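You operate a simulated robot arm through the tools that you are given. There is no shell and no other tool. Be economical: measure what you need, move in short steps, check, and stop when the job is done.

You are at the controls of a simulated two-armed robot. One attempt, no reset.

TASK
Space the scarves and dividers along the rail, each under its colour mark.

It is judged by the outcome, as a careful person would: the job done as asked, and still so three seconds after it is handed in. It fails if anything else is knocked over, pushed out of place, dropped, spilled or broken.

THE ROBOT
Two 7-joint arms with fingered hands on one trunk, on a base that drives. Base frame: it is fixed to the floor where the robot stands at the start and does not move with it; the origin is under the middle of the robot, x ahead of it, y to its left, z up. Units: mm, rad, N and s.
The left shoulder is at the start at [70, 172, 1602], the right one opposite. Places, roughly: left size divider [1200, 300, 1300]; orange scarf [1100, 100, 1100]; pink scarf [1100, 200, 1100]; purple scarf [1200, 400, 1100]; right size divider [1100, 0, 1300]; teal scarf [1200, 300, 1100]. Payload 5 kg a hand.
The TCP of each hand is the grasp point between the finger pads, 43 mm short of the fingertips. In the tool frame z runs along the fingers and y along their closing line. The gripper opens to 144 mm. The gripper's body begins 50 mm behind the TCP. The gripper is a hand of 5 fingers: y runs from the thumb to the fingers, the wrist lies at [-21, -124, -221] in the tool frame.
Orientation is that of the tool frame in the base frame, as a unit quaternion [x, y, z, w]. With the fingers straight down and the wrist toward the robot, the tool's x, y and z point along [0, 1, 0], [1, 0, 0] and [0, 0, -1] of the base frame.

THE INTERFACE
- The arms move only by the tool apply_moves. It takes "left_steps", "right_steps" or both (then of equal length, played together; a hand with none holds still); each is one flat list of numbers, 6 for each row, row after row: the shift along the tool's x, y, z in mm, then the turn, a rotation vector about the tool's x, y, z in rad. In form: [tx, ty, tz, rx, ry, rz, tx, ty, tz, rx, ry, rz, ...]. A call has 1 to 10 rows; each row is the pose to reach, as a shift and turn from the pose commanded when the call began, along the tool's axes at that moment. Each row takes 0.2 s and may step no farther than 50 mm and 0.15 rad from the row before; otherwise, the whole call is refused. A pose out of reach is approached as far as the arm can. The call stops where the force on the tool passes 60 N (or 10 N more than at its start, if that is more) or the arm is blocked; 0.2 s more then pass. In this call time passes only in rows, and 0.2 s behind the last. It gives the time, the measured TCP pose, the force on the tool (base axes), the opening and the grip force at its end, in the units of the frame above (readings bear some noise), with the torque about the TCP (base axes, N m) and any sound that the robot's microphone picked up.
- Cameras (640 x 400 px; columns grow to the right, rows downward): "scene" is now at [136.9, 14.9, 1842.8]; the picture's right is [0.13, -0.99, 0.00], its down [-0.50, -0.07, -0.86] and it looks along [0.85, 0.12, -0.51] (base axes); focal length 272 px, centre (320, 200). "left" rides on the left gripper at [-86, -109, -168] in its tool frame; the picture's right is [-0.80, -0.28, 0.53], its down [0.54, -0.73, 0.42] and it looks along [0.27, 0.63, 0.73] (tool axes); focal length 275 px, centre (320, 200). "right" rides on the right gripper at [86, -108, -168] in its tool frame; the picture's right is [-0.80, 0.28, -0.53], its down [-0.54, -0.73, 0.42] and it looks along [-0.27, 0.63, 0.73] (tool axes); focal length 275 px, centre (320, 200). There is no depth. A picture from a camera that has moved, and an enlarged one, comes with that camera's place and axes in the base frame and with its lens.
- camera(camera): a new picture of that camera. The clock stands still meanwhile.
- lift_body(by): slides the trunk up (or, below 0, down) by that many mm; the arms and the scene camera ride with it, the base frame stays. It gives what a move gives, with no picture.
- drive_base(legs): drives the robot by 1 to 6 legs, each [ahead, left, turn to the left] in mm, mm and rad, along the robot's own axes; the way and the turn of a leg run together, so that a leg with both is an arc; at most 1500 mm and 3.142 rad a leg. The arms and the cameras ride along, it lands a little off, and it stops where it bumps. It gives what a move gives.
- curl_fingers(index, middle, ring, little, thumb_bend, thumb_turn, hand): sets how far each is bent, from 0 (flat) to 1 (curled in); at 0.3 the hand is open as for a grip, at 0.7 the pads meet at the TCP. One left out holds its place. A second passes; each finger stops where it meets its share of the squeeze, and holds until it gets a number again. It is the only way to open and close the hand. It gives what a move gives, with no picture; readings hold the bend of each and the force on index, middle, ring, little, thumb and palm. thumb_turn goes from beside the hand (0) to across from the fingers (1), as for a grip.
- head_to(pan, tilt): turns the head with the scene camera to pan (to the left, within 1.501 rad either way) and tilt (down, from -0.506 to 1.204), counted from straight ahead of the robot. It gives what a move gives.
- zoom(camera, box): a new picture of the part [left, top, right, bottom] of that camera's present view, enlarged. The clock stands still meanwhile.
- finish_job(): hands the job in; it is judged then, once.

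Work in short steps. Places have to be worked out from the pictures, the camera data and where the tool is seen: move nearer, look again, correct. Check each grasp and each placing, and mend what went wrong. You have 120 turns and 92 pictures in all, those below and enlarged ones among them. Open the grippers and draw the arms clear of the work before you hand the job in, unless the task says otherwise; then end with one line.

The tools are called as a command line: name --argument value ..., lists and objects as JSON in quotes. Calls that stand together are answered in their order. apply_moves: Moves the arms, as the interface text tells. Its arguments: {"type":"object","properties":{"left_steps":{"type":"array","items":{"type":"number"}},"right_steps":{"type":"array","items":{"type":"number"}}},"required":[]} The other tools are called the same way: lift_body (by) slides the trunk up or down; curl_fingers (index, middle, ring, little, thumb_bend, thumb_turn, hand) moves the fingers one by one; drive_base (legs) drives the base; head_to (pan, tilt) turns the head that bears the scene camera; camera (camera) takes a picture; zoom (camera, box) takes an enlarged picture of a part of a camera's view; finish_job () hands the job in.

At the start:

```text
time: 0.0
left_tool_pos: [709.8, 446.9, 1500.3]
left_tool_rot: [0.707, 0.707, 0.0, -0.001]
left_force: [-0.2, 0.5, 0.0]
left_wrist_torque: [-0.03, 0.02, 0.03]
left_gripper_width: 143.5
left_gripper_force: 0.0
left_shape: jaw
left_bend: [0.3, 0.3, 0.3, 0.3, 0.3, 0.98]
left_finger forces: [0.0, 0.0, 0.0, 0.0, 0.0, 0.1]
right_tool_pos: [604.8, -229.7, 1543.0]
right_tool_rot: [0.707, 0.707, 0.001, 0.0]
right_force: [-0.7, 0.2, -0.2]
right_wrist_torque: [0.01, 0.0, -0.05]
right_gripper_width: 143.5
right_gripper_force: 0.1
right_shape: jaw
right_bend: [0.3, 0.3, 0.3, 0.3, 0.3, 0.98]
right_finger forces: [0.0, 0.0, 0.1, 0.1, 0.0, 0.0]
trunk travel left (down, up): [-700.0, 240.0]
robot x, y, heading: [0.5, -2.1, -0.001]
head pan, tilt: [0.134, 0.531]
```

scene: 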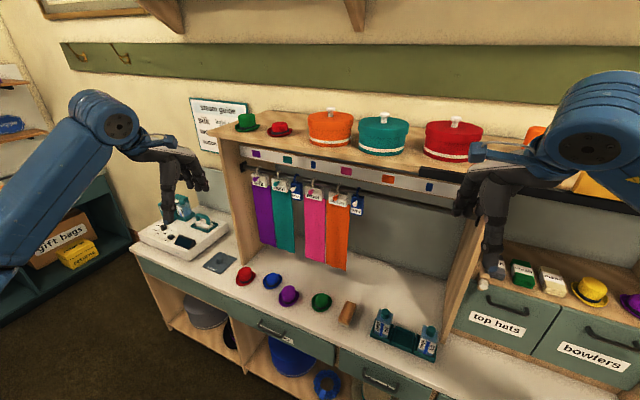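
right: 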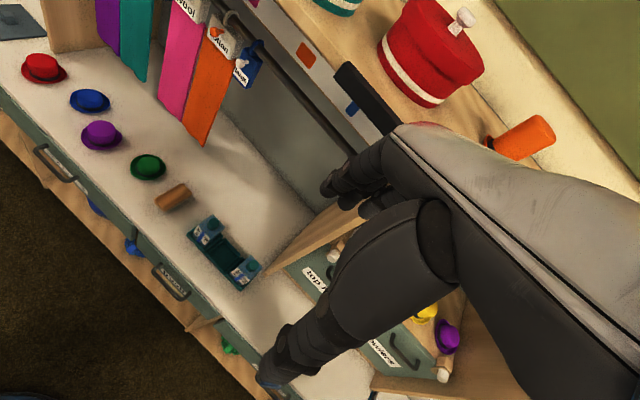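
left: 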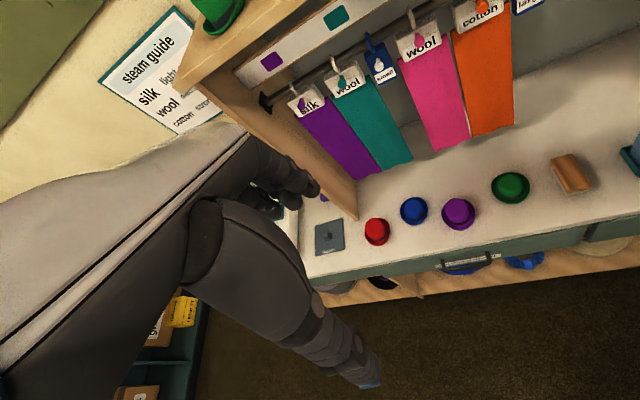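

I'll enlarge the rail and the mark strip to read the colour marks and where each item hangs.

zoom --camera "scene" --box '[220, 130, 380, 230]'

zoom --camera "scene" --box '[320, 130, 480, 230]'

```text
4.00 times, centred on (300, 180) of scene
camera zoom: at [136.9, 14.9, 1842.8], right [0.13, -0.99, 0.0], down [-0.5, -0.07, -0.86], along [0.85, 0.12, -0.51], focal length 1090 px, centre (400, 280)
```

zoom: 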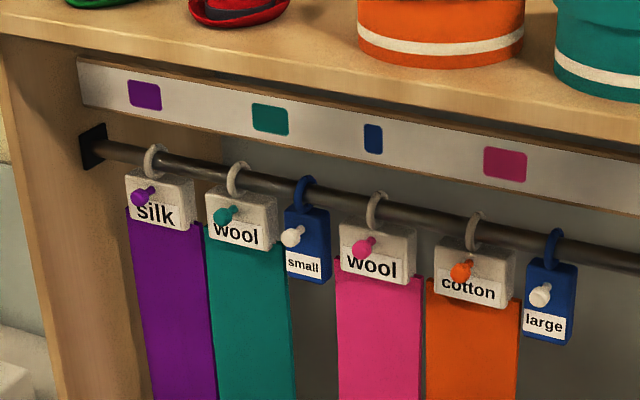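

```text
4.00 times, centred on (400, 180) of scene
camera zoom: at [136.9, 14.9, 1842.8], right [0.13, -0.99, 0.0], down [-0.5, -0.07, -0.86], along [0.85, 0.12, -0.51], focal length 1090 px, centre (0, 280)
```

zoom: 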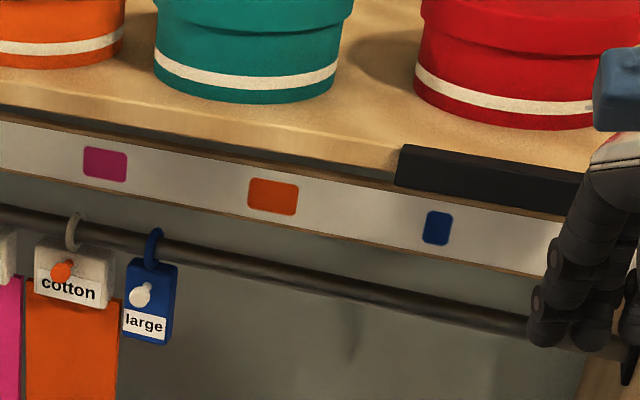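

I'll take matching enlargements from both hand cameras so I can triangulate the rail, the marks and the knobs.

zoom --camera "left" --box '[240, 0, 400, 100]'

zoom --camera "left" --box '[400, 0, 560, 100]'

zoom --camera "right" --box '[180, 0, 372, 120]'

```text
4.00 times, centred on (320, 50) of left
camera zoom: at [603.7, 360.7, 1668.5], right [-0.28, -0.8, -0.53], down [-0.73, 0.54, -0.42], along [0.63, 0.27, -0.73], focal length 1101 px, centre (320, 800)
```

zoom: 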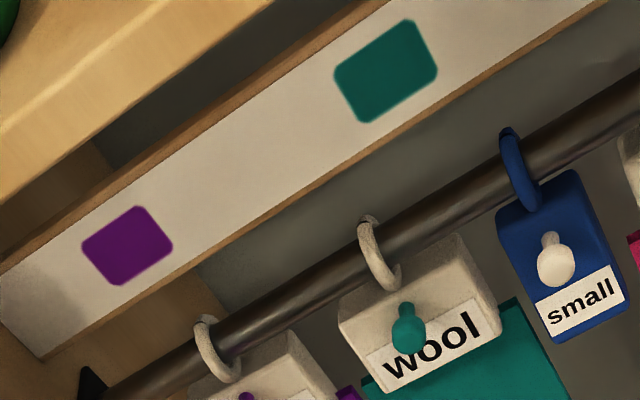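

```text
4.00 times, centred on (480, 50) of left
camera zoom: at [603.7, 360.7, 1668.5], right [-0.28, -0.8, -0.53], down [-0.73, 0.54, -0.42], along [0.63, 0.27, -0.73], focal length 1101 px, centre (-320, 800)
```

zoom: 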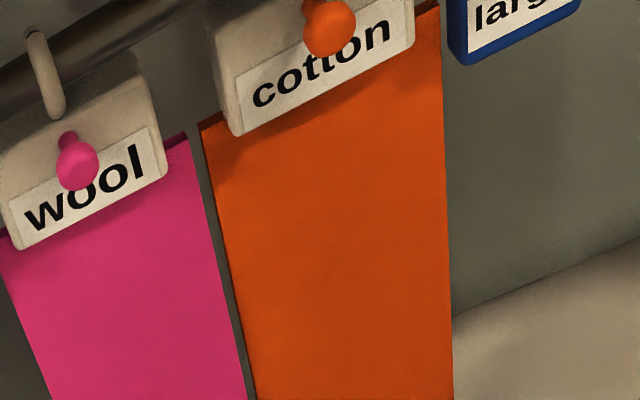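

```text
3.33 times, centred on (276, 60) of right
camera zoom: at [495.6, -142.4, 1710.8], right [0.28, -0.8, 0.53], down [-0.73, -0.54, -0.42], along [0.63, -0.27, -0.73], focal length 918 px, centre (467, 667)
```

zoom: 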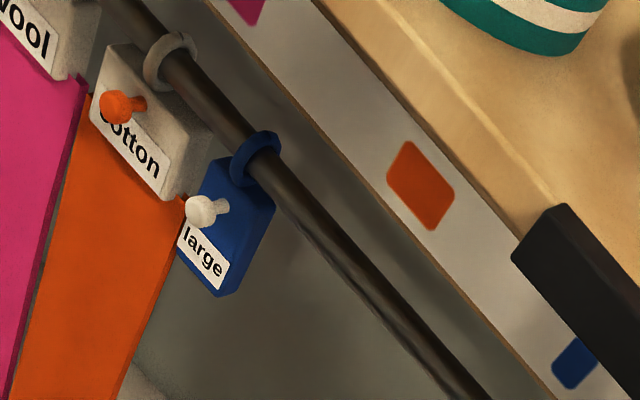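

The layout, left to right, matches the marks (purple, teal, blue, pink, orange, blue). The rail is yawed about 16° to the robot, roughly x≈1088+0.283y, with knobs at z≈1300. Purple is already about under its mark and the others must slide right. First I turn the base to face the rail squarely.

drive_base --legs '[[0, 0, -0.276]]'

head_to --pan 0.35 --tilt 0.5

camera --camera "scene"

```text
time: 1.3
left_tool_pos: [807.6, 237.6, 1499.4]
left_tool_rot: [0.798, 0.603, -0.001, 0.0]
left_force: [0.4, 0.0, 0.5]
left_wrist_torque: [-0.03, -0.02, 0.02]
left_gripper_width: 143.8
left_gripper_force: 0.1
left_shape: jaw
left_bend: [0.3, 0.3, 0.3, 0.3, 0.3, 0.98]
left_finger forces: [0.0, 0.0, 0.0, 0.0, 0.0, 0.0]
right_tool_pos: [520.2, -383.3, 1542.7]
right_tool_rot: [0.798, 0.603, -0.001, 0.0]
right_force: [0.0, 0.8, -0.4]
right_wrist_torque: [-0.03, 0.0, -0.03]
right_gripper_width: 143.7
right_gripper_force: 0.1
right_shape: jaw
right_bend: [0.3, 0.3, 0.3, 0.3, 0.3, 0.98]
right_finger forces: [0.0, 0.0, 0.0, 0.0, 0.0, 0.0]
trunk travel left (down, up): [-700.0, 240.0]
robot x, y, heading: [-3.3, -3.2, -0.278]
head pan, tilt: [0.134, 0.531]
```

```text
time: 2.1
left_tool_pos: [807.5, 235.3, 1501.4]
left_tool_rot: [0.798, 0.603, 0.0, -0.001]
left_force: [-0.2, -0.4, 0.8]
left_wrist_torque: [0.01, 0.01, -0.01]
left_gripper_width: 143.9
left_gripper_force: 0.1
left_shape: jaw
left_bend: [0.3, 0.3, 0.3, 0.3, 0.3, 0.98]
left_finger forces: [0.0, 0.0, 0.0, 0.0, 0.0, 0.1]
right_tool_pos: [519.1, -383.6, 1543.4]
right_tool_rot: [0.798, 0.602, 0.0, 0.0]
right_force: [0.6, -0.1, -0.8]
right_wrist_torque: [-0.01, -0.02, -0.03]
right_gripper_width: 143.7
right_gripper_force: 0.2
right_shape: jaw
right_bend: [0.3, 0.3, 0.3, 0.3, 0.3, 0.98]
right_finger forces: [0.1, 0.0, 0.0, 0.0, 0.1, 0.0]
trunk travel left (down, up): [-700.0, 240.0]
robot x, y, heading: [1.0, -2.4, -0.282]
head pan, tilt: [0.351, 0.499]
```

```text
83 pictures are left
camera scene: at [136.7, -3.8, 1845.6], right [0.07, -1.0, 0.0], down [-0.48, -0.04, -0.88], along [0.88, 0.06, -0.48], focal length 272 px, centre (320, 200)
```

scene: 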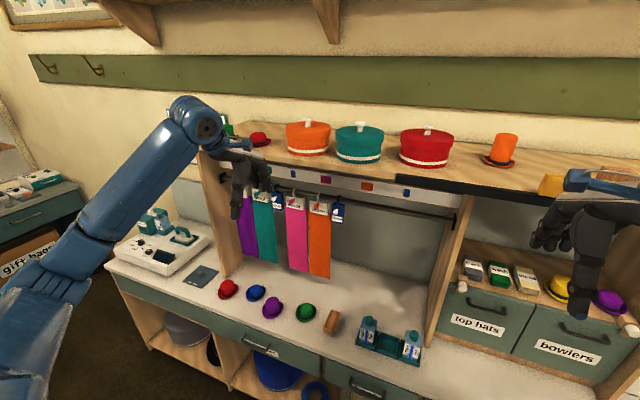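

The view agrees with my rail estimate. Next I curl the middle, ring and little fingers away and turn the left hand so its fingers point at the rail.

curl_fingers --hand "left" --middle 1 --ring 1 --little 1

apply_moves --left_steps '[0, 0, 0, -0.0863, -0.0863, -0.0863, 0, 0, 0, -0.1727, -0.1727, -0.1727, 0, 0, 0, -0.259, -0.259, -0.259, 0, 0, 0, -0.3454, -0.3454, -0.3454, 0, 0, 0, -0.4318, -0.4318, -0.4318, 0, 0, 0, -0.518, -0.518, -0.518, 0, 0, 0, -0.6045, -0.6045, -0.6045]'

apply_moves --left_steps '[0, 0, 0, -0.0863, -0.0863, -0.0863, 0, 0, 0, -0.1727, -0.1727, -0.1727, 0, 0, 0, -0.259, -0.259, -0.259, 0, 0, 0, -0.3454, -0.3454, -0.3454, 0, 0, 0, -0.4318, -0.4318, -0.4318, 0, 0, 0, -0.518, -0.518, -0.518, 0, 0, 0, -0.6045, -0.6045, -0.6045]'

camera --camera "left"

camera --camera "scene"

```text
time: 3.1
left_tool_pos: [805.9, 236.4, 1500.3]
left_tool_rot: [0.797, 0.604, 0.0, 0.0]
left_force: [0.3, 0.3, 0.4]
left_wrist_torque: [0.0, 0.01, 0.03]
left_gripper_width: 149.2
left_gripper_force: 0.0
left_shape: fingers
left_bend: [0.3, 1.0, 1.0, 1.0, 0.3, 0.98]
left_finger forces: [0.0, 0.0, 0.0, 0.0, 0.2, 0.0]
right_tool_pos: [518.3, -383.8, 1543.5]
right_tool_rot: [0.797, 0.603, 0.0, 0.0]
right_force: [0.7, -1.0, -0.4]
right_wrist_torque: [0.01, -0.02, 0.0]
right_gripper_width: 143.8
right_gripper_force: 0.1
right_shape: jaw
right_bend: [0.3, 0.3, 0.3, 0.3, 0.3, 0.98]
right_finger forces: [0.0, 0.0, 0.1, 0.0, 0.0, 0.0]
trunk travel left (down, up): [-700.0, 240.0]
robot x, y, heading: [1.9, 3.2, -0.272]
head pan, tilt: [0.351, 0.499]
```

```text
time: 4.7
left_tool_pos: [805.7, 235.0, 1500.4]
left_tool_rot: [0.515, 0.753, -0.055, 0.405]
left_force: [0.9, -0.2, -0.2]
left_wrist_torque: [0.03, 0.04, -0.04]
left_gripper_width: 149.5
left_gripper_force: 0.0
left_shape: fingers
left_bend: [0.3, 1.0, 1.0, 1.0, 0.3, 0.98]
left_finger forces: [0.0, 0.0, 0.0, 0.0, 0.0, 0.0]
right_tool_pos: [518.1, -385.7, 1542.9]
right_tool_rot: [0.797, 0.603, 0.0, 0.001]
right_force: [0.3, -0.2, -0.1]
right_wrist_torque: [0.01, 0.02, 0.01]
right_gripper_width: 143.4
right_gripper_force: 0.0
right_shape: jaw
right_bend: [0.3, 0.3, 0.3, 0.3, 0.3, 0.98]
right_finger forces: [0.0, 0.0, 0.1, 0.0, 0.0, 0.0]
trunk travel left (down, up): [-700.0, 240.0]
robot x, y, heading: [-1.8, -1.5, -0.276]
head pan, tilt: [0.351, 0.499]
```

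```text
time: 6.3
left_tool_pos: [808.0, 302.1, 1540.6]
left_tool_rot: [0.138, 0.692, -0.004, 0.708]
left_force: [-1.3, 1.3, 0.4]
left_wrist_torque: [-0.01, -0.03, -0.05]
left_gripper_width: 149.6
left_gripper_force: 0.0
left_shape: fingers
left_bend: [0.3, 1.0, 1.0, 1.0, 0.3, 0.98]
left_finger forces: [0.0, 0.0, 0.0, 0.0, 0.0, 0.0]
right_tool_pos: [519.0, -380.5, 1543.9]
right_tool_rot: [0.797, 0.604, -0.001, 0.001]
right_force: [0.8, 1.2, 1.0]
right_wrist_torque: [-0.05, 0.02, 0.03]
right_gripper_width: 143.9
right_gripper_force: 0.2
right_shape: jaw
right_bend: [0.3, 0.3, 0.3, 0.3, 0.3, 0.98]
right_finger forces: [0.0, 0.1, 0.1, 0.1, 0.1, 0.0]
trunk travel left (down, up): [-700.0, 240.0]
robot x, y, heading: [2.9, 1.5, -0.276]
head pan, tilt: [0.351, 0.499]
stopped in row 7 (left hand): the arm was blocked; the commanded pose is now the measured one
```

```text
82 pictures are left
camera left: at [619.5, 216.7, 1605.2], right [0.43, -0.53, 0.73], down [0.29, -0.68, -0.67], along [0.85, 0.5, -0.14], focal length 275 px, centre (320, 200)
```

left: 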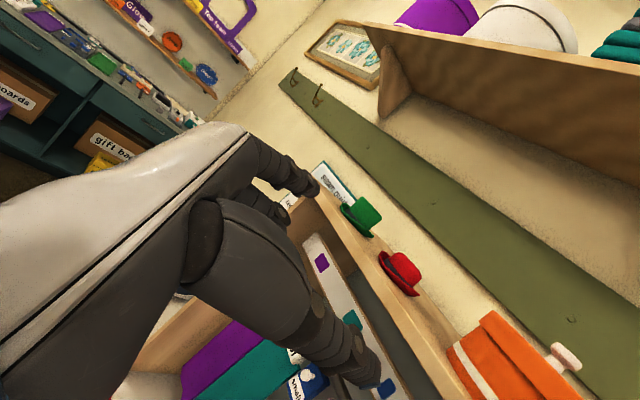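

```text
81 pictures are left
camera scene: at [137.4, 0.3, 1845.6], right [0.08, -1.0, 0.0], down [-0.48, -0.04, -0.88], along [0.88, 0.06, -0.48], focal length 272 px, centre (320, 200)
```

scene: 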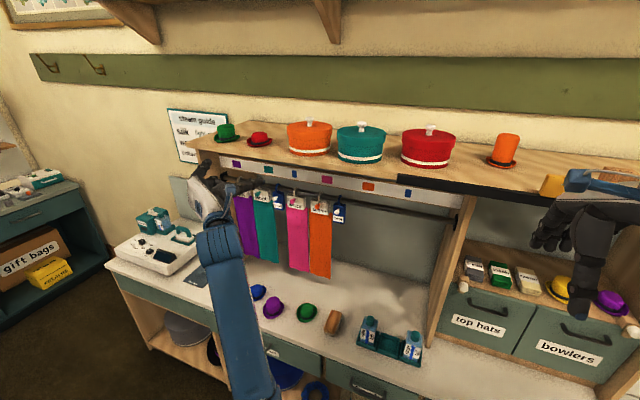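

The hand reached nearly the wanted attitude, with fingers about square to the rail, before a joint limit stopped it. I'll move it right and down toward a stand-off about 150 mm before the rail, in front of the large divider.

apply_moves --left_steps '[20, -28, 10, 0, 0, 0, 40, -56, 20, 0, 0, 0, 60, -84, 30, 0, 0, 0, 80, -112, 40, 0, 0, 0, 100, -140, 50, 0, 0, 0, 120, -168, 60, 0, 0, 0, 140, -196, 70, 0, 0, 0, 160, -224, 80, 0, 0, 0, 175, -252, 90, 0, 0, 0, 190, -280, 100, 0, 0, 0]'

camera --camera "scene"

camera --camera "left"

```text
time: 6.9
left_tool_pos: [817.3, 317.6, 1544.3]
left_tool_rot: [0.176, 0.675, 0.082, 0.712]
left_force: [0.0, 0.4, 0.0]
left_wrist_torque: [0.01, -0.04, -0.04]
left_gripper_width: 149.5
left_gripper_force: 0.0
left_shape: fingers
left_bend: [0.3, 1.0, 1.0, 1.0, 0.3, 0.98]
left_finger forces: [0.0, 0.1, 0.0, 0.0, 0.0, 0.0]
right_tool_pos: [519.8, -382.8, 1542.7]
right_tool_rot: [0.797, 0.604, -0.001, 0.0]
right_force: [0.5, 0.5, 0.1]
right_wrist_torque: [-0.09, 0.03, 0.04]
right_gripper_width: 143.6
right_gripper_force: 0.1
right_shape: jaw
right_bend: [0.3, 0.3, 0.3, 0.3, 0.3, 0.98]
right_finger forces: [0.0, 0.1, 0.1, 0.0, 0.1, 0.1]
trunk travel left (down, up): [-700.0, 240.0]
robot x, y, heading: [-0.2, -1.2, -0.271]
head pan, tilt: [0.351, 0.499]
stopped in row 3 (left hand): the arm was blocked; the commanded pose is now the measured one
```

```text
80 pictures are left
camera scene: at [137.4, -1.4, 1845.6], right [0.07, -1.0, 0.0], down [-0.48, -0.04, -0.88], along [0.88, 0.07, -0.48], focal length 272 px, centre (320, 200)
```

scene: 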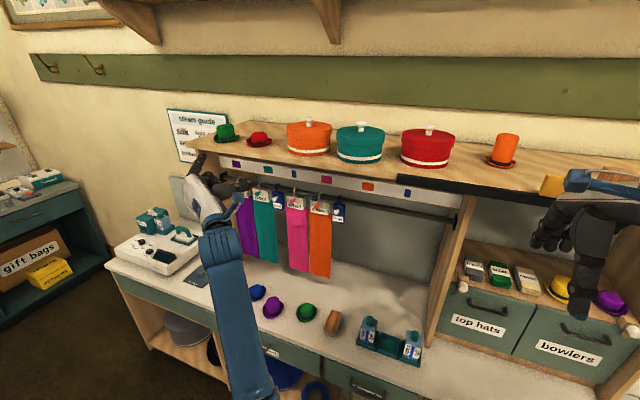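

```text
79 pictures are left
camera left: at [632.5, 209.8, 1580.9], right [0.43, -0.62, 0.65], down [0.37, -0.54, -0.76], along [0.82, 0.57, 0.0], focal length 275 px, centre (320, 200)
```

left: 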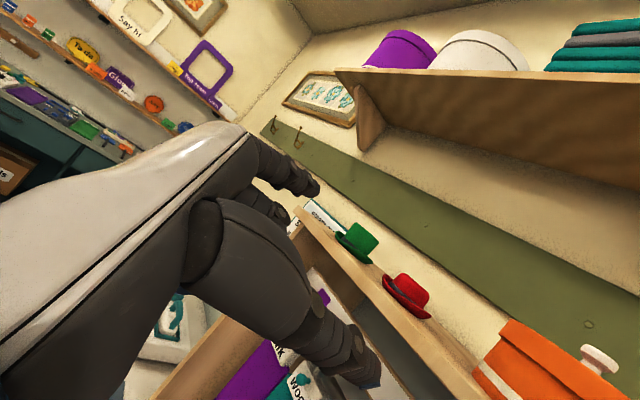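

The handshake attitude runs this arm into joint limits. I'll unwind to a palm-down attitude, with fingers pointing forward and 30° down, which should suit it better.

apply_moves --left_steps '[0, -8, 0, 0.0562, 0.0216, 0.1201, 0, -16, 0, 0.1124, 0.0432, 0.2403, 0, -24, 0, 0.1686, 0.0648, 0.3604, 0, -32, 0, 0.2248, 0.0864, 0.4806, 0, -40, 0, 0.281, 0.108, 0.6007, 0, -48, 0, 0.3372, 0.1296, 0.7208, 0, -56, 0, 0.3934, 0.1512, 0.841, 0, -64, 0, 0.4496, 0.1728, 0.9611, 0, -72, 0, 0.5058, 0.1944, 1.0813, 0, -80, 0, 0.562, 0.216, 1.2014]'

camera --camera "scene"

camera --camera "left"

```text
time: 9.1
left_tool_pos: [805.3, 240.3, 1513.8]
left_tool_rot: [0.692, 0.523, 0.301, 0.397]
left_force: [-0.3, -0.2, -0.1]
left_wrist_torque: [-0.02, -0.05, -0.01]
left_gripper_width: 149.7
left_gripper_force: 0.1
left_shape: fingers
left_bend: [0.3, 1.0, 1.0, 1.0, 0.3, 0.98]
left_finger forces: [0.0, 0.0, 0.0, 0.0, 0.0, 0.0]
right_tool_pos: [518.6, -383.8, 1543.7]
right_tool_rot: [0.797, 0.603, 0.0, 0.0]
right_force: [0.0, 0.8, 1.0]
right_wrist_torque: [-0.01, -0.03, 0.01]
right_gripper_width: 143.6
right_gripper_force: 0.1
right_shape: jaw
right_bend: [0.3, 0.3, 0.3, 0.3, 0.3, 0.98]
right_finger forces: [0.0, 0.0, 0.0, 0.1, 0.0, 0.1]
trunk travel left (down, up): [-700.0, 240.0]
robot x, y, heading: [0.5, -1.5, -0.274]
head pan, tilt: [0.351, 0.499]
```

```text
78 pictures are left
camera scene: at [136.0, -3.7, 1845.6], right [0.07, -1.0, 0.0], down [-0.48, -0.04, -0.88], along [0.88, 0.07, -0.48], focal length 272 px, centre (320, 200)
```

scene: 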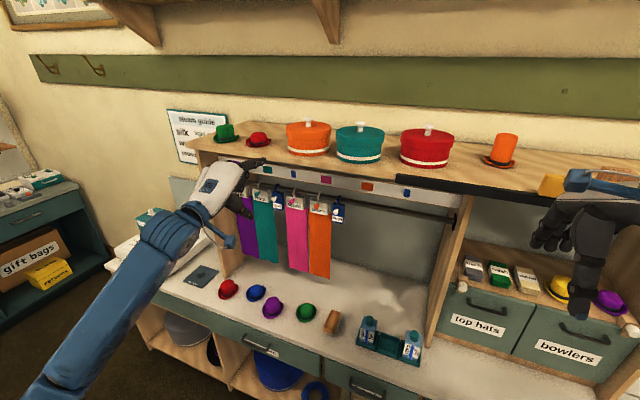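

```text
77 pictures are left
camera left: at [591.8, 211.8, 1504.8], right [0.09, -0.85, -0.52], down [0.15, 0.52, -0.84], along [0.98, 0.0, 0.17], focal length 275 px, centre (320, 200)
```

left: 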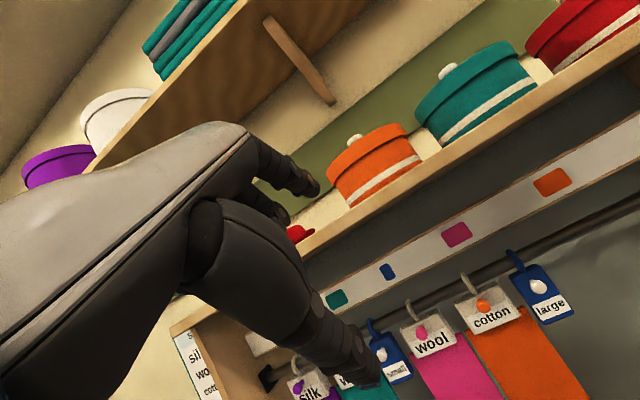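

This attitude works: the index finger leads, and the thumb and curled fingers stay behind and below it. I'll straighten the index as a pusher, fold the thumb, and look closely at where the fingertip is.

curl_fingers --hand "left" --index 0.3 --thumb_bend 0.3 --thumb_turn 0

zoom --camera "scene" --box '[180, 130, 340, 230]'

camera --camera "left"

```text
time: 10.1
left_tool_pos: [806.5, 239.7, 1515.3]
left_tool_rot: [0.691, 0.522, 0.302, 0.398]
left_force: [0.0, 0.0, -0.1]
left_wrist_torque: [0.02, 0.01, -0.02]
left_gripper_width: 206.9
left_gripper_force: 0.1
left_shape: fingers
left_bend: [0.3, 1.0, 1.0, 1.0, 0.3, 0.0]
left_finger forces: [0.0, 0.0, 0.0, 0.0, 0.0, 0.0]
right_tool_pos: [518.5, -385.1, 1544.1]
right_tool_rot: [0.797, 0.603, 0.0, 0.0]
right_force: [-1.5, -0.7, -0.5]
right_wrist_torque: [0.04, -0.01, -0.01]
right_gripper_width: 143.8
right_gripper_force: 0.1
right_shape: jaw
right_bend: [0.3, 0.3, 0.3, 0.3, 0.3, 0.98]
right_finger forces: [0.0, 0.0, 0.0, 0.0, 0.1, 0.0]
trunk travel left (down, up): [-700.0, 240.0]
robot x, y, heading: [1.1, -0.3, -0.274]
head pan, tilt: [0.351, 0.499]
```

```text
4.00 times, centred on (260, 180) of scene
camera zoom: at [136.1, -4.6, 1845.7], right [0.07, -1.0, 0.0], down [-0.48, -0.04, -0.88], along [0.88, 0.07, -0.48], focal length 1090 px, centre (560, 280)
```

zoom: 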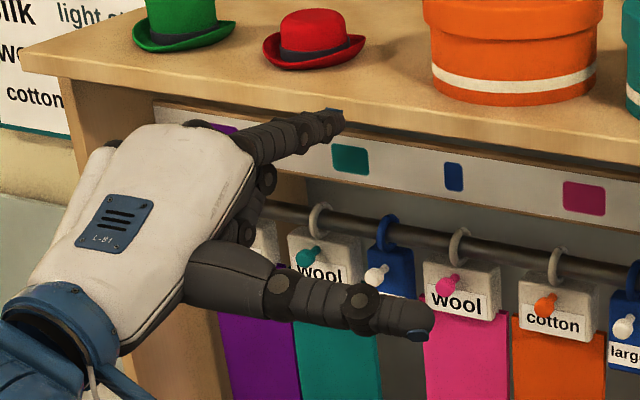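

```text
75 pictures are left
camera left: at [591.9, 211.2, 1505.3], right [0.09, -0.85, -0.51], down [0.15, 0.52, -0.84], along [0.98, 0.0, 0.18], focal length 275 px, centre (320, 200)
```

left: 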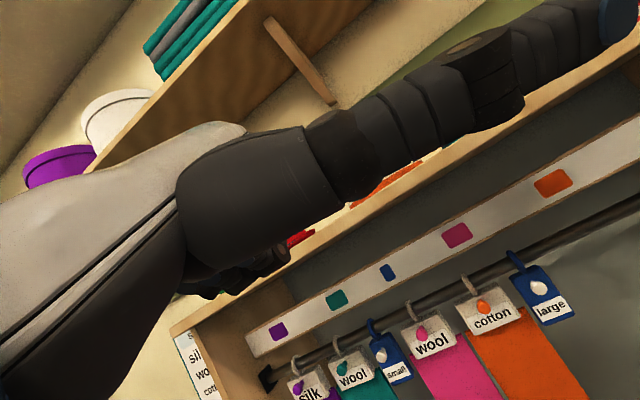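

The thumb sticks out to the right at turn 0, so I'll fold it under. Then I lower the hand to knob height and bring it to a stand-off between the orange and large-divider knobs.

curl_fingers --hand "left" --thumb_bend 0.9 --thumb_turn 1

apply_moves --left_steps '[-18, -39, 22.5, 0, 0, 0, -36, -78, 45, 0, 0, 0, -54, -117, 67.5, 0, 0, 0, -72, -156, 90, 0, 0, 0, -90, -195, 112, 0, 0, 0, -107, -234, 135, 0, 0, 0, -107, -214, 170, 0, 0, 0, -107, -194, 204, 0, 0, 0, -107, -174, 239, 0, 0, 0, -107, -154, 273, 0, 0, 0]'

zoom --camera "scene" --box '[210, 150, 370, 250]'

camera --camera "left"

```text
time: 11.1
left_tool_pos: [806.0, 239.7, 1516.3]
left_tool_rot: [0.691, 0.523, 0.302, 0.398]
left_force: [0.6, 0.6, -0.9]
left_wrist_torque: [0.03, 0.03, -0.02]
left_gripper_width: 38.9
left_gripper_force: 0.0
left_shape: fingers
left_bend: [0.3, 1.0, 1.0, 1.0, 0.9, 1.0]
left_finger forces: [0.0, 0.0, 0.1, 0.0, 0.0, 0.0]
right_tool_pos: [518.9, -383.8, 1544.1]
right_tool_rot: [0.797, 0.603, 0.0, 0.001]
right_force: [0.2, 0.3, 0.1]
right_wrist_torque: [0.02, 0.03, 0.03]
right_gripper_width: 143.6
right_gripper_force: 0.0
right_shape: jaw
right_bend: [0.3, 0.3, 0.3, 0.3, 0.3, 0.98]
right_finger forces: [0.0, 0.1, 0.0, 0.0, 0.1, 0.0]
trunk travel left (down, up): [-700.0, 240.0]
robot x, y, heading: [1.1, -3.8, -0.275]
head pan, tilt: [0.351, 0.499]
```

```text
time: 13.3
left_tool_pos: [933.0, 95.5, 1241.8]
left_tool_rot: [0.691, 0.523, 0.301, 0.397]
left_force: [0.0, 0.3, 0.0]
left_wrist_torque: [-0.05, -0.05, 0.02]
left_gripper_width: 38.9
left_gripper_force: 0.0
left_shape: fingers
left_bend: [0.3, 1.0, 1.0, 1.0, 0.9, 1.0]
left_finger forces: [0.1, 0.1, 0.0, 0.0, 0.0, 0.0]
right_tool_pos: [520.9, -385.6, 1542.3]
right_tool_rot: [0.798, 0.603, 0.0, 0.0]
right_force: [0.5, -0.2, -0.2]
right_wrist_torque: [0.01, 0.01, 0.05]
right_gripper_width: 143.9
right_gripper_force: 0.1
right_shape: jaw
right_bend: [0.3, 0.3, 0.3, 0.3, 0.3, 0.98]
right_finger forces: [0.1, 0.1, 0.1, 0.0, 0.1, 0.0]
trunk travel left (down, up): [-700.0, 240.0]
robot x, y, heading: [0.8, 0.4, -0.275]
head pan, tilt: [0.351, 0.499]
```

```text
4.00 times, centred on (290, 200) of scene
camera zoom: at [138.3, -5.2, 1845.5], right [0.08, -1.0, 0.0], down [-0.48, -0.04, -0.88], along [0.87, 0.07, -0.48], focal length 1090 px, centre (440, 200)
```

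zoom: 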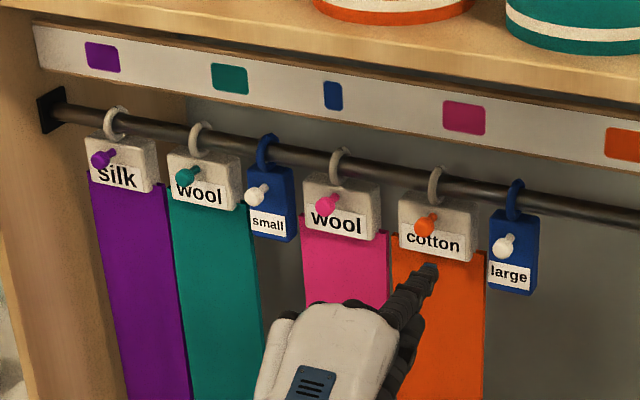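

```text
73 pictures are left
camera left: at [718.7, 65.9, 1233.3], right [0.09, -0.85, -0.51], down [0.15, 0.52, -0.84], along [0.98, 0.0, 0.17], focal length 275 px, centre (320, 200)
```

left: 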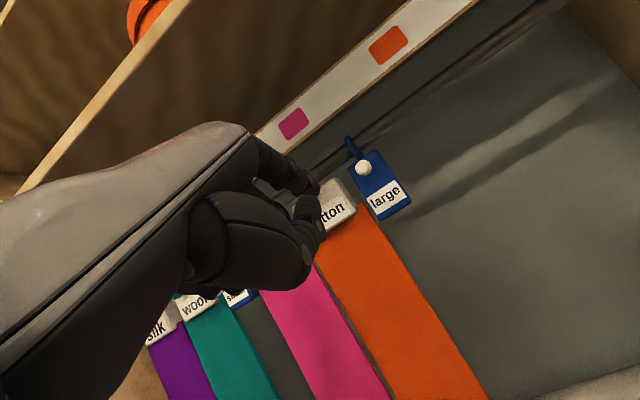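

Control is good. The index tip is about 90–100 mm short of the rail, between the orange and large knobs. I advance it in toward the gap.

apply_moves --left_steps '[-4, 13, 25, 0, 0, 0, -8, 26, 50, 0, 0, 0, -8, 40, 75, 0, 0, 0]'

zoom --camera "scene" --box '[240, 150, 400, 250]'

zoom --camera "left" --box '[240, 100, 400, 200]'

```text
time: 14.1
left_tool_pos: [1009.1, 66.1, 1242.5]
left_tool_rot: [0.69, 0.523, 0.302, 0.398]
left_force: [0.1, 0.5, -0.3]
left_wrist_torque: [0.0, 0.03, 0.01]
left_gripper_width: 38.9
left_gripper_force: 0.1
left_shape: fingers
left_bend: [0.3, 1.0, 1.0, 1.0, 0.9, 1.0]
left_finger forces: [0.1, 0.0, 0.0, 0.0, 0.1, 0.0]
right_tool_pos: [517.3, -383.0, 1544.3]
right_tool_rot: [0.797, 0.604, 0.001, 0.0]
right_force: [-0.7, 0.1, 0.0]
right_wrist_torque: [-0.02, -0.04, -0.02]
right_gripper_width: 143.8
right_gripper_force: 0.1
right_shape: jaw
right_bend: [0.3, 0.3, 0.3, 0.3, 0.3, 0.98]
right_finger forces: [0.0, 0.1, 0.0, 0.1, 0.0, 0.0]
trunk travel left (down, up): [-700.0, 240.0]
robot x, y, heading: [2.0, -2.2, -0.279]
head pan, tilt: [0.351, 0.499]
```

```text
4.00 times, centred on (320, 200) of scene
camera zoom: at [133.3, -3.2, 1845.9], right [0.08, -1.0, 0.0], down [-0.48, -0.04, -0.88], along [0.88, 0.07, -0.48], focal length 1090 px, centre (320, 200)
```

zoom: 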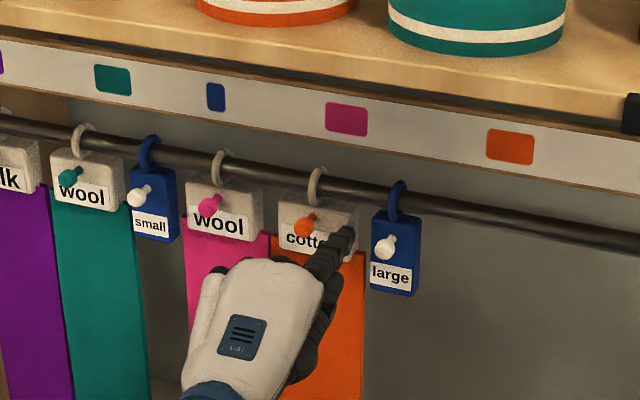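

```text
4.00 times, centred on (320, 150) of left
camera zoom: at [794.2, 36.6, 1232.4], right [0.09, -0.85, -0.51], down [0.15, 0.52, -0.84], along [0.98, 0.0, 0.18], focal length 1101 px, centre (320, 400)
```

zoom: 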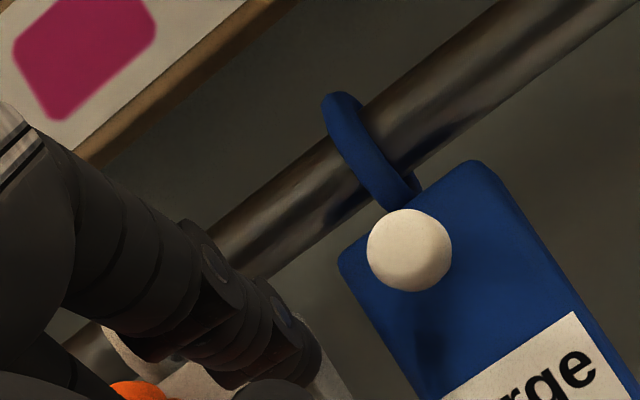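

The tip is beside and just past the large divider's knob, about 26 mm to its left. I push right 65 mm gently and check how it slides.

apply_moves --left_steps '[-10, 0, 0, 0, 0, 0, -20, 0, 0, 0, 0, 0, -27, 0, 0, 0, 0, 0, -34, 0, 0, 0, 0, 0, -41, 0, 0, 0, 0, 0, -48, 0, 0, 0, 0, 0, -56, 0, 0, 0, 0, 0, -65, 0, 0, 0, 0, 0]'

zoom --camera "scene" --box '[280, 150, 440, 250]'

zoom --camera "left" --box '[240, 100, 400, 200]'

```text
time: 15.9
left_tool_pos: [991.9, -0.6, 1241.6]
left_tool_rot: [0.691, 0.523, 0.302, 0.398]
left_force: [-0.2, 1.0, -0.6]
left_wrist_torque: [-0.01, 0.01, 0.02]
left_gripper_width: 39.2
left_gripper_force: 0.6
left_shape: fingers
left_bend: [0.3, 1.0, 1.0, 1.0, 0.9, 1.0]
left_finger forces: [0.3, 0.0, 0.1, 0.0, 0.0, 0.0]
right_tool_pos: [518.8, -385.7, 1542.8]
right_tool_rot: [0.797, 0.604, 0.0, 0.0]
right_force: [0.2, -0.5, 0.2]
right_wrist_torque: [0.04, 0.0, -0.01]
right_gripper_width: 143.7
right_gripper_force: 0.1
right_shape: jaw
right_bend: [0.3, 0.3, 0.3, 0.3, 0.3, 0.98]
right_finger forces: [0.1, 0.0, 0.0, 0.1, 0.0, 0.0]
trunk travel left (down, up): [-700.0, 240.0]
robot x, y, heading: [-0.7, 1.2, -0.274]
head pan, tilt: [0.351, 0.499]
```

```text
4.00 times, centred on (360, 200) of scene
camera zoom: at [136.0, -5.4, 1845.7], right [0.07, -1.0, 0.0], down [-0.48, -0.04, -0.88], along [0.88, 0.07, -0.48], focal length 1090 px, centre (160, 200)
```

zoom: 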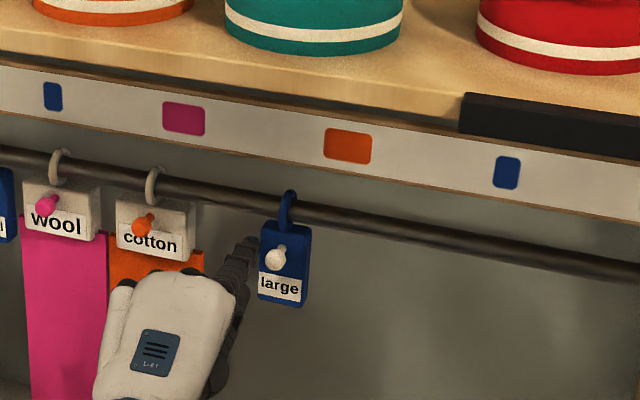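

```text
4.00 times, centred on (320, 150) of left
camera zoom: at [777.6, -29.4, 1232.3], right [0.09, -0.85, -0.51], down [0.15, 0.52, -0.84], along [0.98, 0.0, 0.18], focal length 1101 px, centre (320, 400)
```

zoom: 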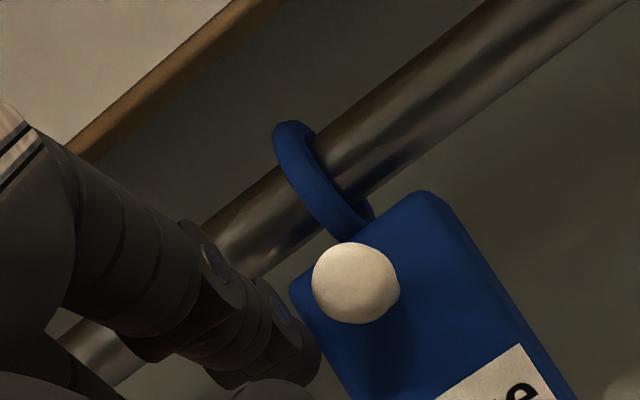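

The divider slides cleanly and stays upright. About 190 mm remain, so I push 175 mm more, slowing toward the end.

apply_moves --left_steps '[-15, 0, 0, 0, 0, 0, -35, 0, 0, 0, 0, 0, -55, 0, 0, 0, 0, 0, -75, 0, 0, 0, 0, 0, -95, 0, 0, 0, 0, 0, -115, 0, 0, 0, 0, 0, -135, 0, 0, 0, 0, 0, -153, 0, 0, 0, 0, 0, -166, 0, 0, 0, 0, 0, -175, 0, 0, 0, 0, 0]'

zoom --camera "scene" --box '[320, 150, 480, 250]'

```text
time: 18.3
left_tool_pos: [964.0, -112.6, 1229.4]
left_tool_rot: [0.693, 0.518, 0.337, 0.37]
left_force: [0.3, -0.4, 1.0]
left_wrist_torque: [-0.03, -0.04, 0.05]
left_gripper_width: 39.1
left_gripper_force: 0.1
left_shape: fingers
left_bend: [0.3, 1.0, 1.0, 1.0, 0.9, 1.0]
left_finger forces: [0.1, 0.0, 0.0, 0.0, 0.0, 0.0]
right_tool_pos: [519.4, -384.6, 1544.6]
right_tool_rot: [0.797, 0.603, 0.0, 0.0]
right_force: [0.3, 0.2, -1.1]
right_wrist_torque: [0.01, 0.0, 0.03]
right_gripper_width: 143.7
right_gripper_force: 0.0
right_shape: jaw
right_bend: [0.3, 0.3, 0.3, 0.3, 0.3, 0.98]
right_finger forces: [0.1, 0.1, 0.0, 0.1, 0.0, 0.0]
trunk travel left (down, up): [-700.0, 240.0]
robot x, y, heading: [-0.5, 1.7, -0.275]
head pan, tilt: [0.351, 0.499]
stopped in row 10 (left hand): the arm was blocked; the commanded pose is now the measured one
```

```text
4.00 times, centred on (400, 200) of scene
camera zoom: at [136.2, -4.7, 1845.7], right [0.07, -1.0, 0.0], down [-0.48, -0.04, -0.88], along [0.88, 0.07, -0.48], focal length 1090 px, centre (0, 200)
```

zoom: 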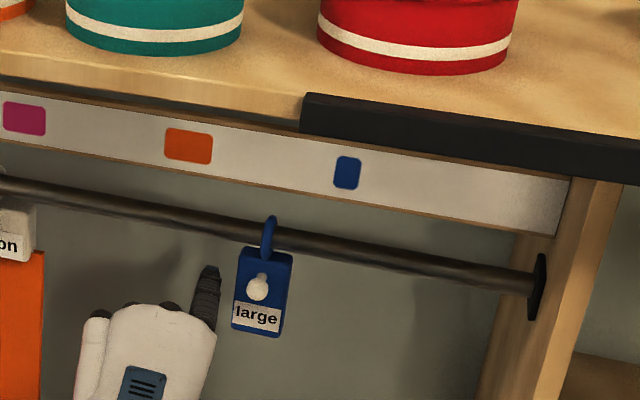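

The arm reached its limit going right, with the divider about 70 mm short. I back the finger out, restore its attitude and shift the base right so the left arm can do the rest.

apply_moves --left_steps '[15, -5, -40, 0, -0.02, -0.015, 25, -20, -75, 0, -0.045, -0.03, 25, -40, -105, 0, -0.073, -0.054]'

drive_base --legs '[[0, -220, 0]]'

head_to --pan 0.15 --tilt 0.5

camera --camera "scene"

camera --camera "left"

```text
time: 19.1
left_tool_pos: [861.7, -64.6, 1252.4]
left_tool_rot: [0.692, 0.522, 0.299, 0.399]
left_force: [-0.4, -0.5, 0.8]
left_wrist_torque: [0.03, 0.04, -0.02]
left_gripper_width: 39.2
left_gripper_force: 0.1
left_shape: fingers
left_bend: [0.3, 1.0, 1.0, 1.0, 0.9, 1.0]
left_finger forces: [0.0, 0.0, 0.0, 0.0, 0.0, 0.0]
right_tool_pos: [518.6, -385.3, 1544.3]
right_tool_rot: [0.798, 0.603, -0.001, 0.0]
right_force: [0.5, -0.5, 1.0]
right_wrist_torque: [-0.01, -0.01, 0.01]
right_gripper_width: 143.7
right_gripper_force: 0.1
right_shape: jaw
right_bend: [0.3, 0.3, 0.3, 0.3, 0.3, 0.98]
right_finger forces: [0.0, 0.1, 0.0, 0.1, 0.0, 0.1]
trunk travel left (down, up): [-700.0, 240.0]
robot x, y, heading: [3.2, 2.0, -0.278]
head pan, tilt: [0.351, 0.499]
```

```text
time: 20.8
left_tool_pos: [803.6, -269.0, 1248.2]
left_tool_rot: [0.69, 0.525, 0.3, 0.399]
left_force: [0.5, 0.7, -1.1]
left_wrist_torque: [-0.05, -0.03, -0.1]
left_gripper_width: 39.1
left_gripper_force: 0.0
left_shape: fingers
left_bend: [0.3, 1.0, 1.0, 1.0, 0.9, 1.0]
left_finger forces: [0.1, 0.0, 0.0, 0.1, 0.0, 0.0]
right_tool_pos: [462.5, -587.9, 1544.6]
right_tool_rot: [0.797, 0.605, -0.001, 0.001]
right_force: [1.3, 0.0, 0.0]
right_wrist_torque: [-0.08, 0.06, 0.0]
right_gripper_width: 143.5
right_gripper_force: 0.1
right_shape: jaw
right_bend: [0.3, 0.3, 0.3, 0.3, 0.3, 0.98]
right_finger forces: [0.1, 0.0, 0.0, 0.1, 0.0, 0.0]
trunk travel left (down, up): [-700.0, 240.0]
robot x, y, heading: [-59.4, -209.6, -0.273]
head pan, tilt: [0.351, 0.499]
```

```text
time: 21.6
left_tool_pos: [804.5, -271.2, 1251.0]
left_tool_rot: [0.691, 0.524, 0.3, 0.399]
left_force: [0.5, -0.1, -0.7]
left_wrist_torque: [0.02, 0.01, -0.01]
left_gripper_width: 39.2
left_gripper_force: 0.0
left_shape: fingers
left_bend: [0.3, 1.0, 1.0, 1.0, 0.9, 1.0]
left_finger forces: [0.0, 0.0, 0.0, 0.0, 0.0, 0.1]
right_tool_pos: [461.4, -591.5, 1544.5]
right_tool_rot: [0.796, 0.605, 0.0, 0.0]
right_force: [0.1, 0.2, -0.9]
right_wrist_torque: [-0.03, 0.01, 0.01]
right_gripper_width: 143.8
right_gripper_force: 0.1
right_shape: jaw
right_bend: [0.3, 0.3, 0.3, 0.3, 0.3, 0.98]
right_finger forces: [0.1, 0.0, 0.1, 0.0, 0.0, 0.0]
trunk travel left (down, up): [-700.0, 240.0]
robot x, y, heading: [-57.4, -206.2, -0.272]
head pan, tilt: [0.15, 0.499]
```

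```text
67 pictures are left
camera scene: at [76.9, -231.0, 1845.7], right [-0.12, -0.99, 0.0], down [-0.48, 0.06, -0.88], along [0.87, -0.11, -0.48], focal length 272 px, centre (320, 200)
```

scene: 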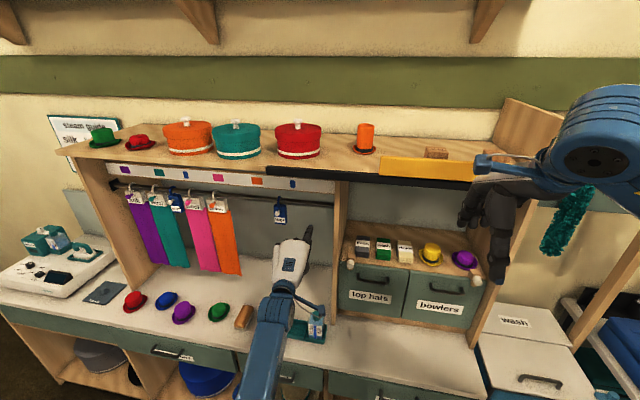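

```text
66 pictures are left
camera left: at [589.7, -298.5, 1240.9], right [0.09, -0.85, -0.51], down [0.15, 0.52, -0.84], along [0.98, 0.0, 0.17], focal length 275 px, centre (320, 200)
```

left: 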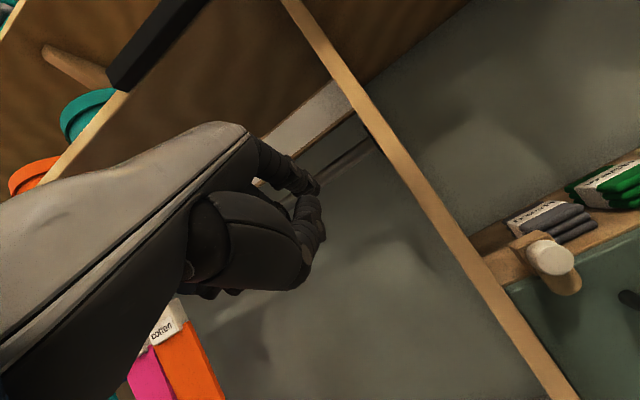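

The base is now well placed for the right end of the rail. I bring the finger back left to about 12 mm left of the divider, then forward to the same depth that worked before.

apply_moves --left_steps '[42, -1, 1, 0, 0, 0, 84, -3, 2, 0, 0, 0, 126, -5, 3, 0, 0, 0, 168, -6, 4, 0, 0, 0, 207, -7, 4, 0, 0, 0, 207, 8, 33, 0, 0, 0, 207, 25, 64, 0, 0, 0, 207, 43, 93, 0, 0, 0]'

zoom --camera "scene" --box '[200, 150, 360, 250]'

```text
time: 23.4
left_tool_pos: [958.8, -98.6, 1238.5]
left_tool_rot: [0.691, 0.525, 0.3, 0.398]
left_force: [0.5, 1.0, -1.0]
left_wrist_torque: [-0.04, -0.04, -0.04]
left_gripper_width: 39.2
left_gripper_force: 0.1
left_shape: fingers
left_bend: [0.3, 1.0, 1.0, 1.0, 0.9, 1.0]
left_finger forces: [0.1, 0.1, 0.0, 0.0, 0.1, 0.0]
right_tool_pos: [462.8, -592.2, 1542.2]
right_tool_rot: [0.796, 0.605, 0.0, 0.0]
right_force: [0.2, 0.1, -0.9]
right_wrist_torque: [-0.03, 0.01, 0.02]
right_gripper_width: 143.6
right_gripper_force: 0.1
right_shape: jaw
right_bend: [0.3, 0.3, 0.3, 0.3, 0.3, 0.98]
right_finger forces: [0.0, 0.0, 0.0, 0.1, 0.1, 0.1]
trunk travel left (down, up): [-700.0, 240.0]
robot x, y, heading: [-61.4, -207.3, -0.272]
head pan, tilt: [0.15, 0.499]
```

```text
4.00 times, centred on (280, 200) of scene
camera zoom: at [78.2, -231.4, 1845.5], right [-0.12, -0.99, 0.0], down [-0.48, 0.06, -0.88], along [0.87, -0.11, -0.48], focal length 1090 px, centre (480, 200)
```

zoom: 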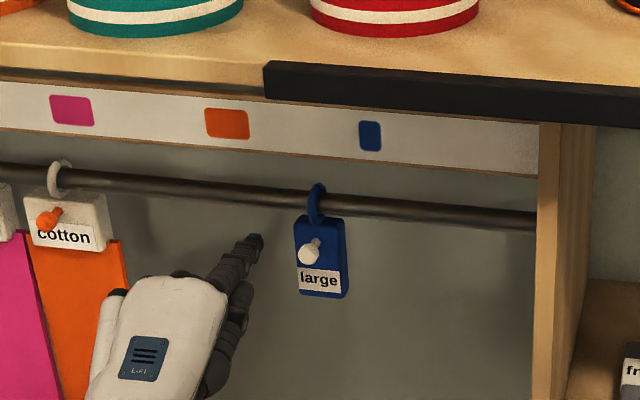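

The divider needs about 54 mm more to be under the blue mark, and the finger is about 29 mm from it. I push 76 mm, then check.

apply_moves --left_steps '[-12, 0, 0, 0, 0, 0, -24, 0, 0, 0, 0, 0, -34, 0, 0, 0, 0, 0, -44, 0, 0, 0, 0, 0, -54, 0, 0, 0, 0, 0, -63, 0, 0, 0, 0, 0, -70, 0, 0, 0, 0, 0, -76, 0, 0, 0, 0, 0]'

zoom --camera "scene" --box '[240, 150, 360, 225]'

```text
time: 25.1
left_tool_pos: [937.4, -174.1, 1240.8]
left_tool_rot: [0.691, 0.523, 0.301, 0.398]
left_force: [-0.8, 0.2, 0.3]
left_wrist_torque: [-0.08, -0.05, -0.02]
left_gripper_width: 39.1
left_gripper_force: 0.2
left_shape: fingers
left_bend: [0.3, 1.0, 1.0, 1.0, 0.9, 1.0]
left_finger forces: [1.3, 0.0, 0.0, 0.1, 0.1, 0.0]
right_tool_pos: [462.0, -592.4, 1544.2]
right_tool_rot: [0.796, 0.605, 0.001, 0.0]
right_force: [-0.4, 0.7, -0.2]
right_wrist_torque: [-0.02, 0.0, -0.05]
right_gripper_width: 143.6
right_gripper_force: 0.1
right_shape: jaw
right_bend: [0.3, 0.3, 0.3, 0.3, 0.3, 0.98]
right_finger forces: [0.1, 0.0, 0.1, 0.0, 0.1, 0.0]
trunk travel left (down, up): [-700.0, 240.0]
robot x, y, heading: [-59.5, -213.5, -0.275]
head pan, tilt: [0.15, 0.499]
```

```text
5.33 times, centred on (300, 188) of scene
camera zoom: at [76.3, -232.9, 1845.7], right [-0.12, -0.99, 0.0], down [-0.48, 0.06, -0.88], along [0.87, -0.11, -0.48], focal length 1454 px, centre (427, 267)
```

zoom: 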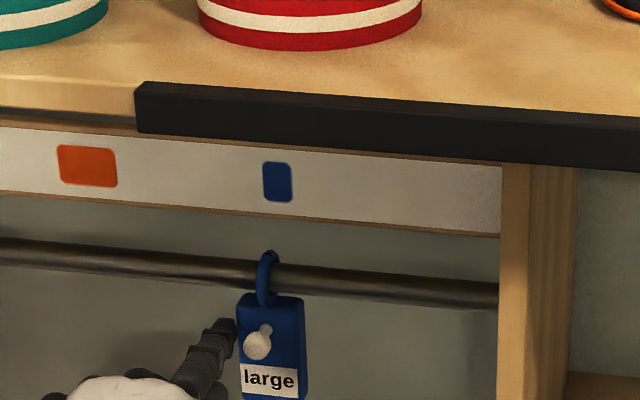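

About 8 mm remains, so I nudge it that far.

apply_moves --left_steps '[-4, 0, 0, 0, 0, 0, -8.5, 0, 0, 0, 0, 0]'

zoom --camera "scene" --box '[240, 150, 360, 225]'

```text
time: 25.8
left_tool_pos: [935.3, -181.5, 1240.6]
left_tool_rot: [0.691, 0.523, 0.3, 0.399]
left_force: [-1.7, 0.8, -0.7]
left_wrist_torque: [-0.05, -0.1, 0.04]
left_gripper_width: 39.0
left_gripper_force: 0.7
left_shape: fingers
left_bend: [0.3, 1.0, 1.0, 1.0, 0.9, 1.0]
left_finger forces: [1.9, 0.0, 0.1, 0.0, 0.0, 0.0]
right_tool_pos: [461.2, -593.3, 1544.1]
right_tool_rot: [0.797, 0.605, 0.0, 0.001]
right_force: [-0.3, 0.0, -0.8]
right_wrist_torque: [0.02, 0.01, 0.01]
right_gripper_width: 143.5
right_gripper_force: 0.0
right_shape: jaw
right_bend: [0.3, 0.3, 0.3, 0.3, 0.3, 0.98]
right_finger forces: [0.0, 0.0, 0.1, 0.0, 0.0, 0.0]
trunk travel left (down, up): [-700.0, 240.0]
robot x, y, heading: [-58.3, -208.3, -0.273]
head pan, tilt: [0.15, 0.499]
```

```text
5.33 times, centred on (300, 188) of scene
camera zoom: at [76.1, -232.9, 1845.7], right [-0.12, -0.99, 0.0], down [-0.48, 0.06, -0.88], along [0.87, -0.11, -0.48], focal length 1454 px, centre (427, 267)
```

zoom: 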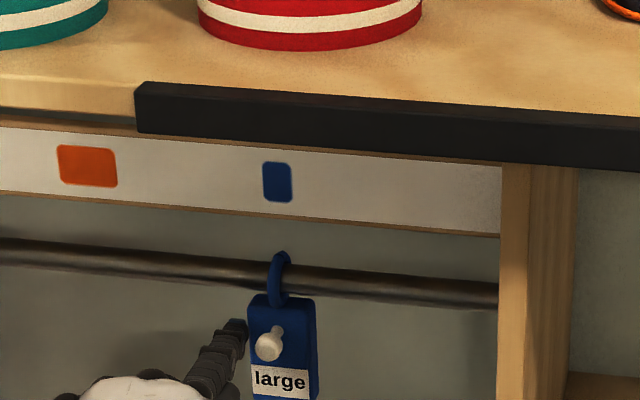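

The large divider is now under its blue mark. I retract the finger and drive left again to work on the orange scarf.

apply_moves --left_steps '[5, 0, 0, 0, 0, 0, 8, -17, -29, 0, 0, 0, 8, -34, -58, 0, 0, 0, 8, -51, -90, 0, 0, 0]'

drive_base --legs '[[0, 250, 0]]'

camera --camera "scene"

```text
time: 26.8
left_tool_pos: [838.6, -144.2, 1243.1]
left_tool_rot: [0.691, 0.523, 0.3, 0.399]
left_force: [0.0, -1.0, -0.1]
left_wrist_torque: [0.06, 0.02, -0.03]
left_gripper_width: 38.9
left_gripper_force: 0.1
left_shape: fingers
left_bend: [0.3, 1.0, 1.0, 1.0, 0.9, 1.0]
left_finger forces: [0.0, 0.1, 0.0, 0.0, 0.1, 0.1]
right_tool_pos: [460.6, -592.6, 1543.2]
right_tool_rot: [0.797, 0.604, -0.001, -0.001]
right_force: [-0.1, 0.2, 0.2]
right_wrist_torque: [0.01, 0.02, -0.02]
right_gripper_width: 143.9
right_gripper_force: 0.0
right_shape: jaw
right_bend: [0.3, 0.3, 0.3, 0.3, 0.3, 0.98]
right_finger forces: [0.1, 0.0, 0.0, 0.1, 0.0, 0.0]
trunk travel left (down, up): [-700.0, 240.0]
robot x, y, heading: [-58.8, -212.7, -0.269]
head pan, tilt: [0.15, 0.499]
```

```text
time: 28.6
left_tool_pos: [905.8, 93.8, 1242.0]
left_tool_rot: [0.691, 0.523, 0.301, 0.397]
left_force: [-1.1, -1.0, -0.5]
left_wrist_torque: [0.03, -0.05, 0.09]
left_gripper_width: 39.2
left_gripper_force: 0.1
left_shape: fingers
left_bend: [0.3, 1.0, 1.0, 1.0, 0.9, 1.0]
left_finger forces: [0.0, 0.0, 0.0, 0.1, 0.1, 0.1]
right_tool_pos: [527.0, -355.0, 1543.0]
right_tool_rot: [0.796, 0.605, 0.002, -0.002]
right_force: [0.6, -1.3, 0.8]
right_wrist_torque: [0.07, -0.01, -0.02]
right_gripper_width: 143.9
right_gripper_force: 0.1
right_shape: jaw
right_bend: [0.3, 0.3, 0.3, 0.3, 0.3, 0.98]
right_finger forces: [0.1, 0.0, 0.1, 0.1, 0.0, 0.0]
trunk travel left (down, up): [-700.0, 240.0]
robot x, y, heading: [7.7, 31.0, -0.273]
head pan, tilt: [0.15, 0.499]
```

```text
62 pictures are left
camera scene: at [142.8, 4.3, 1845.7], right [-0.12, -0.99, 0.0], down [-0.47, 0.06, -0.88], along [0.87, -0.11, -0.48], focal length 272 px, centre (320, 200)
```

scene: 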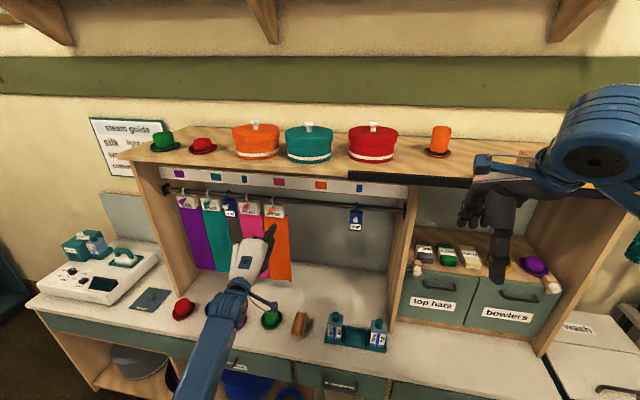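

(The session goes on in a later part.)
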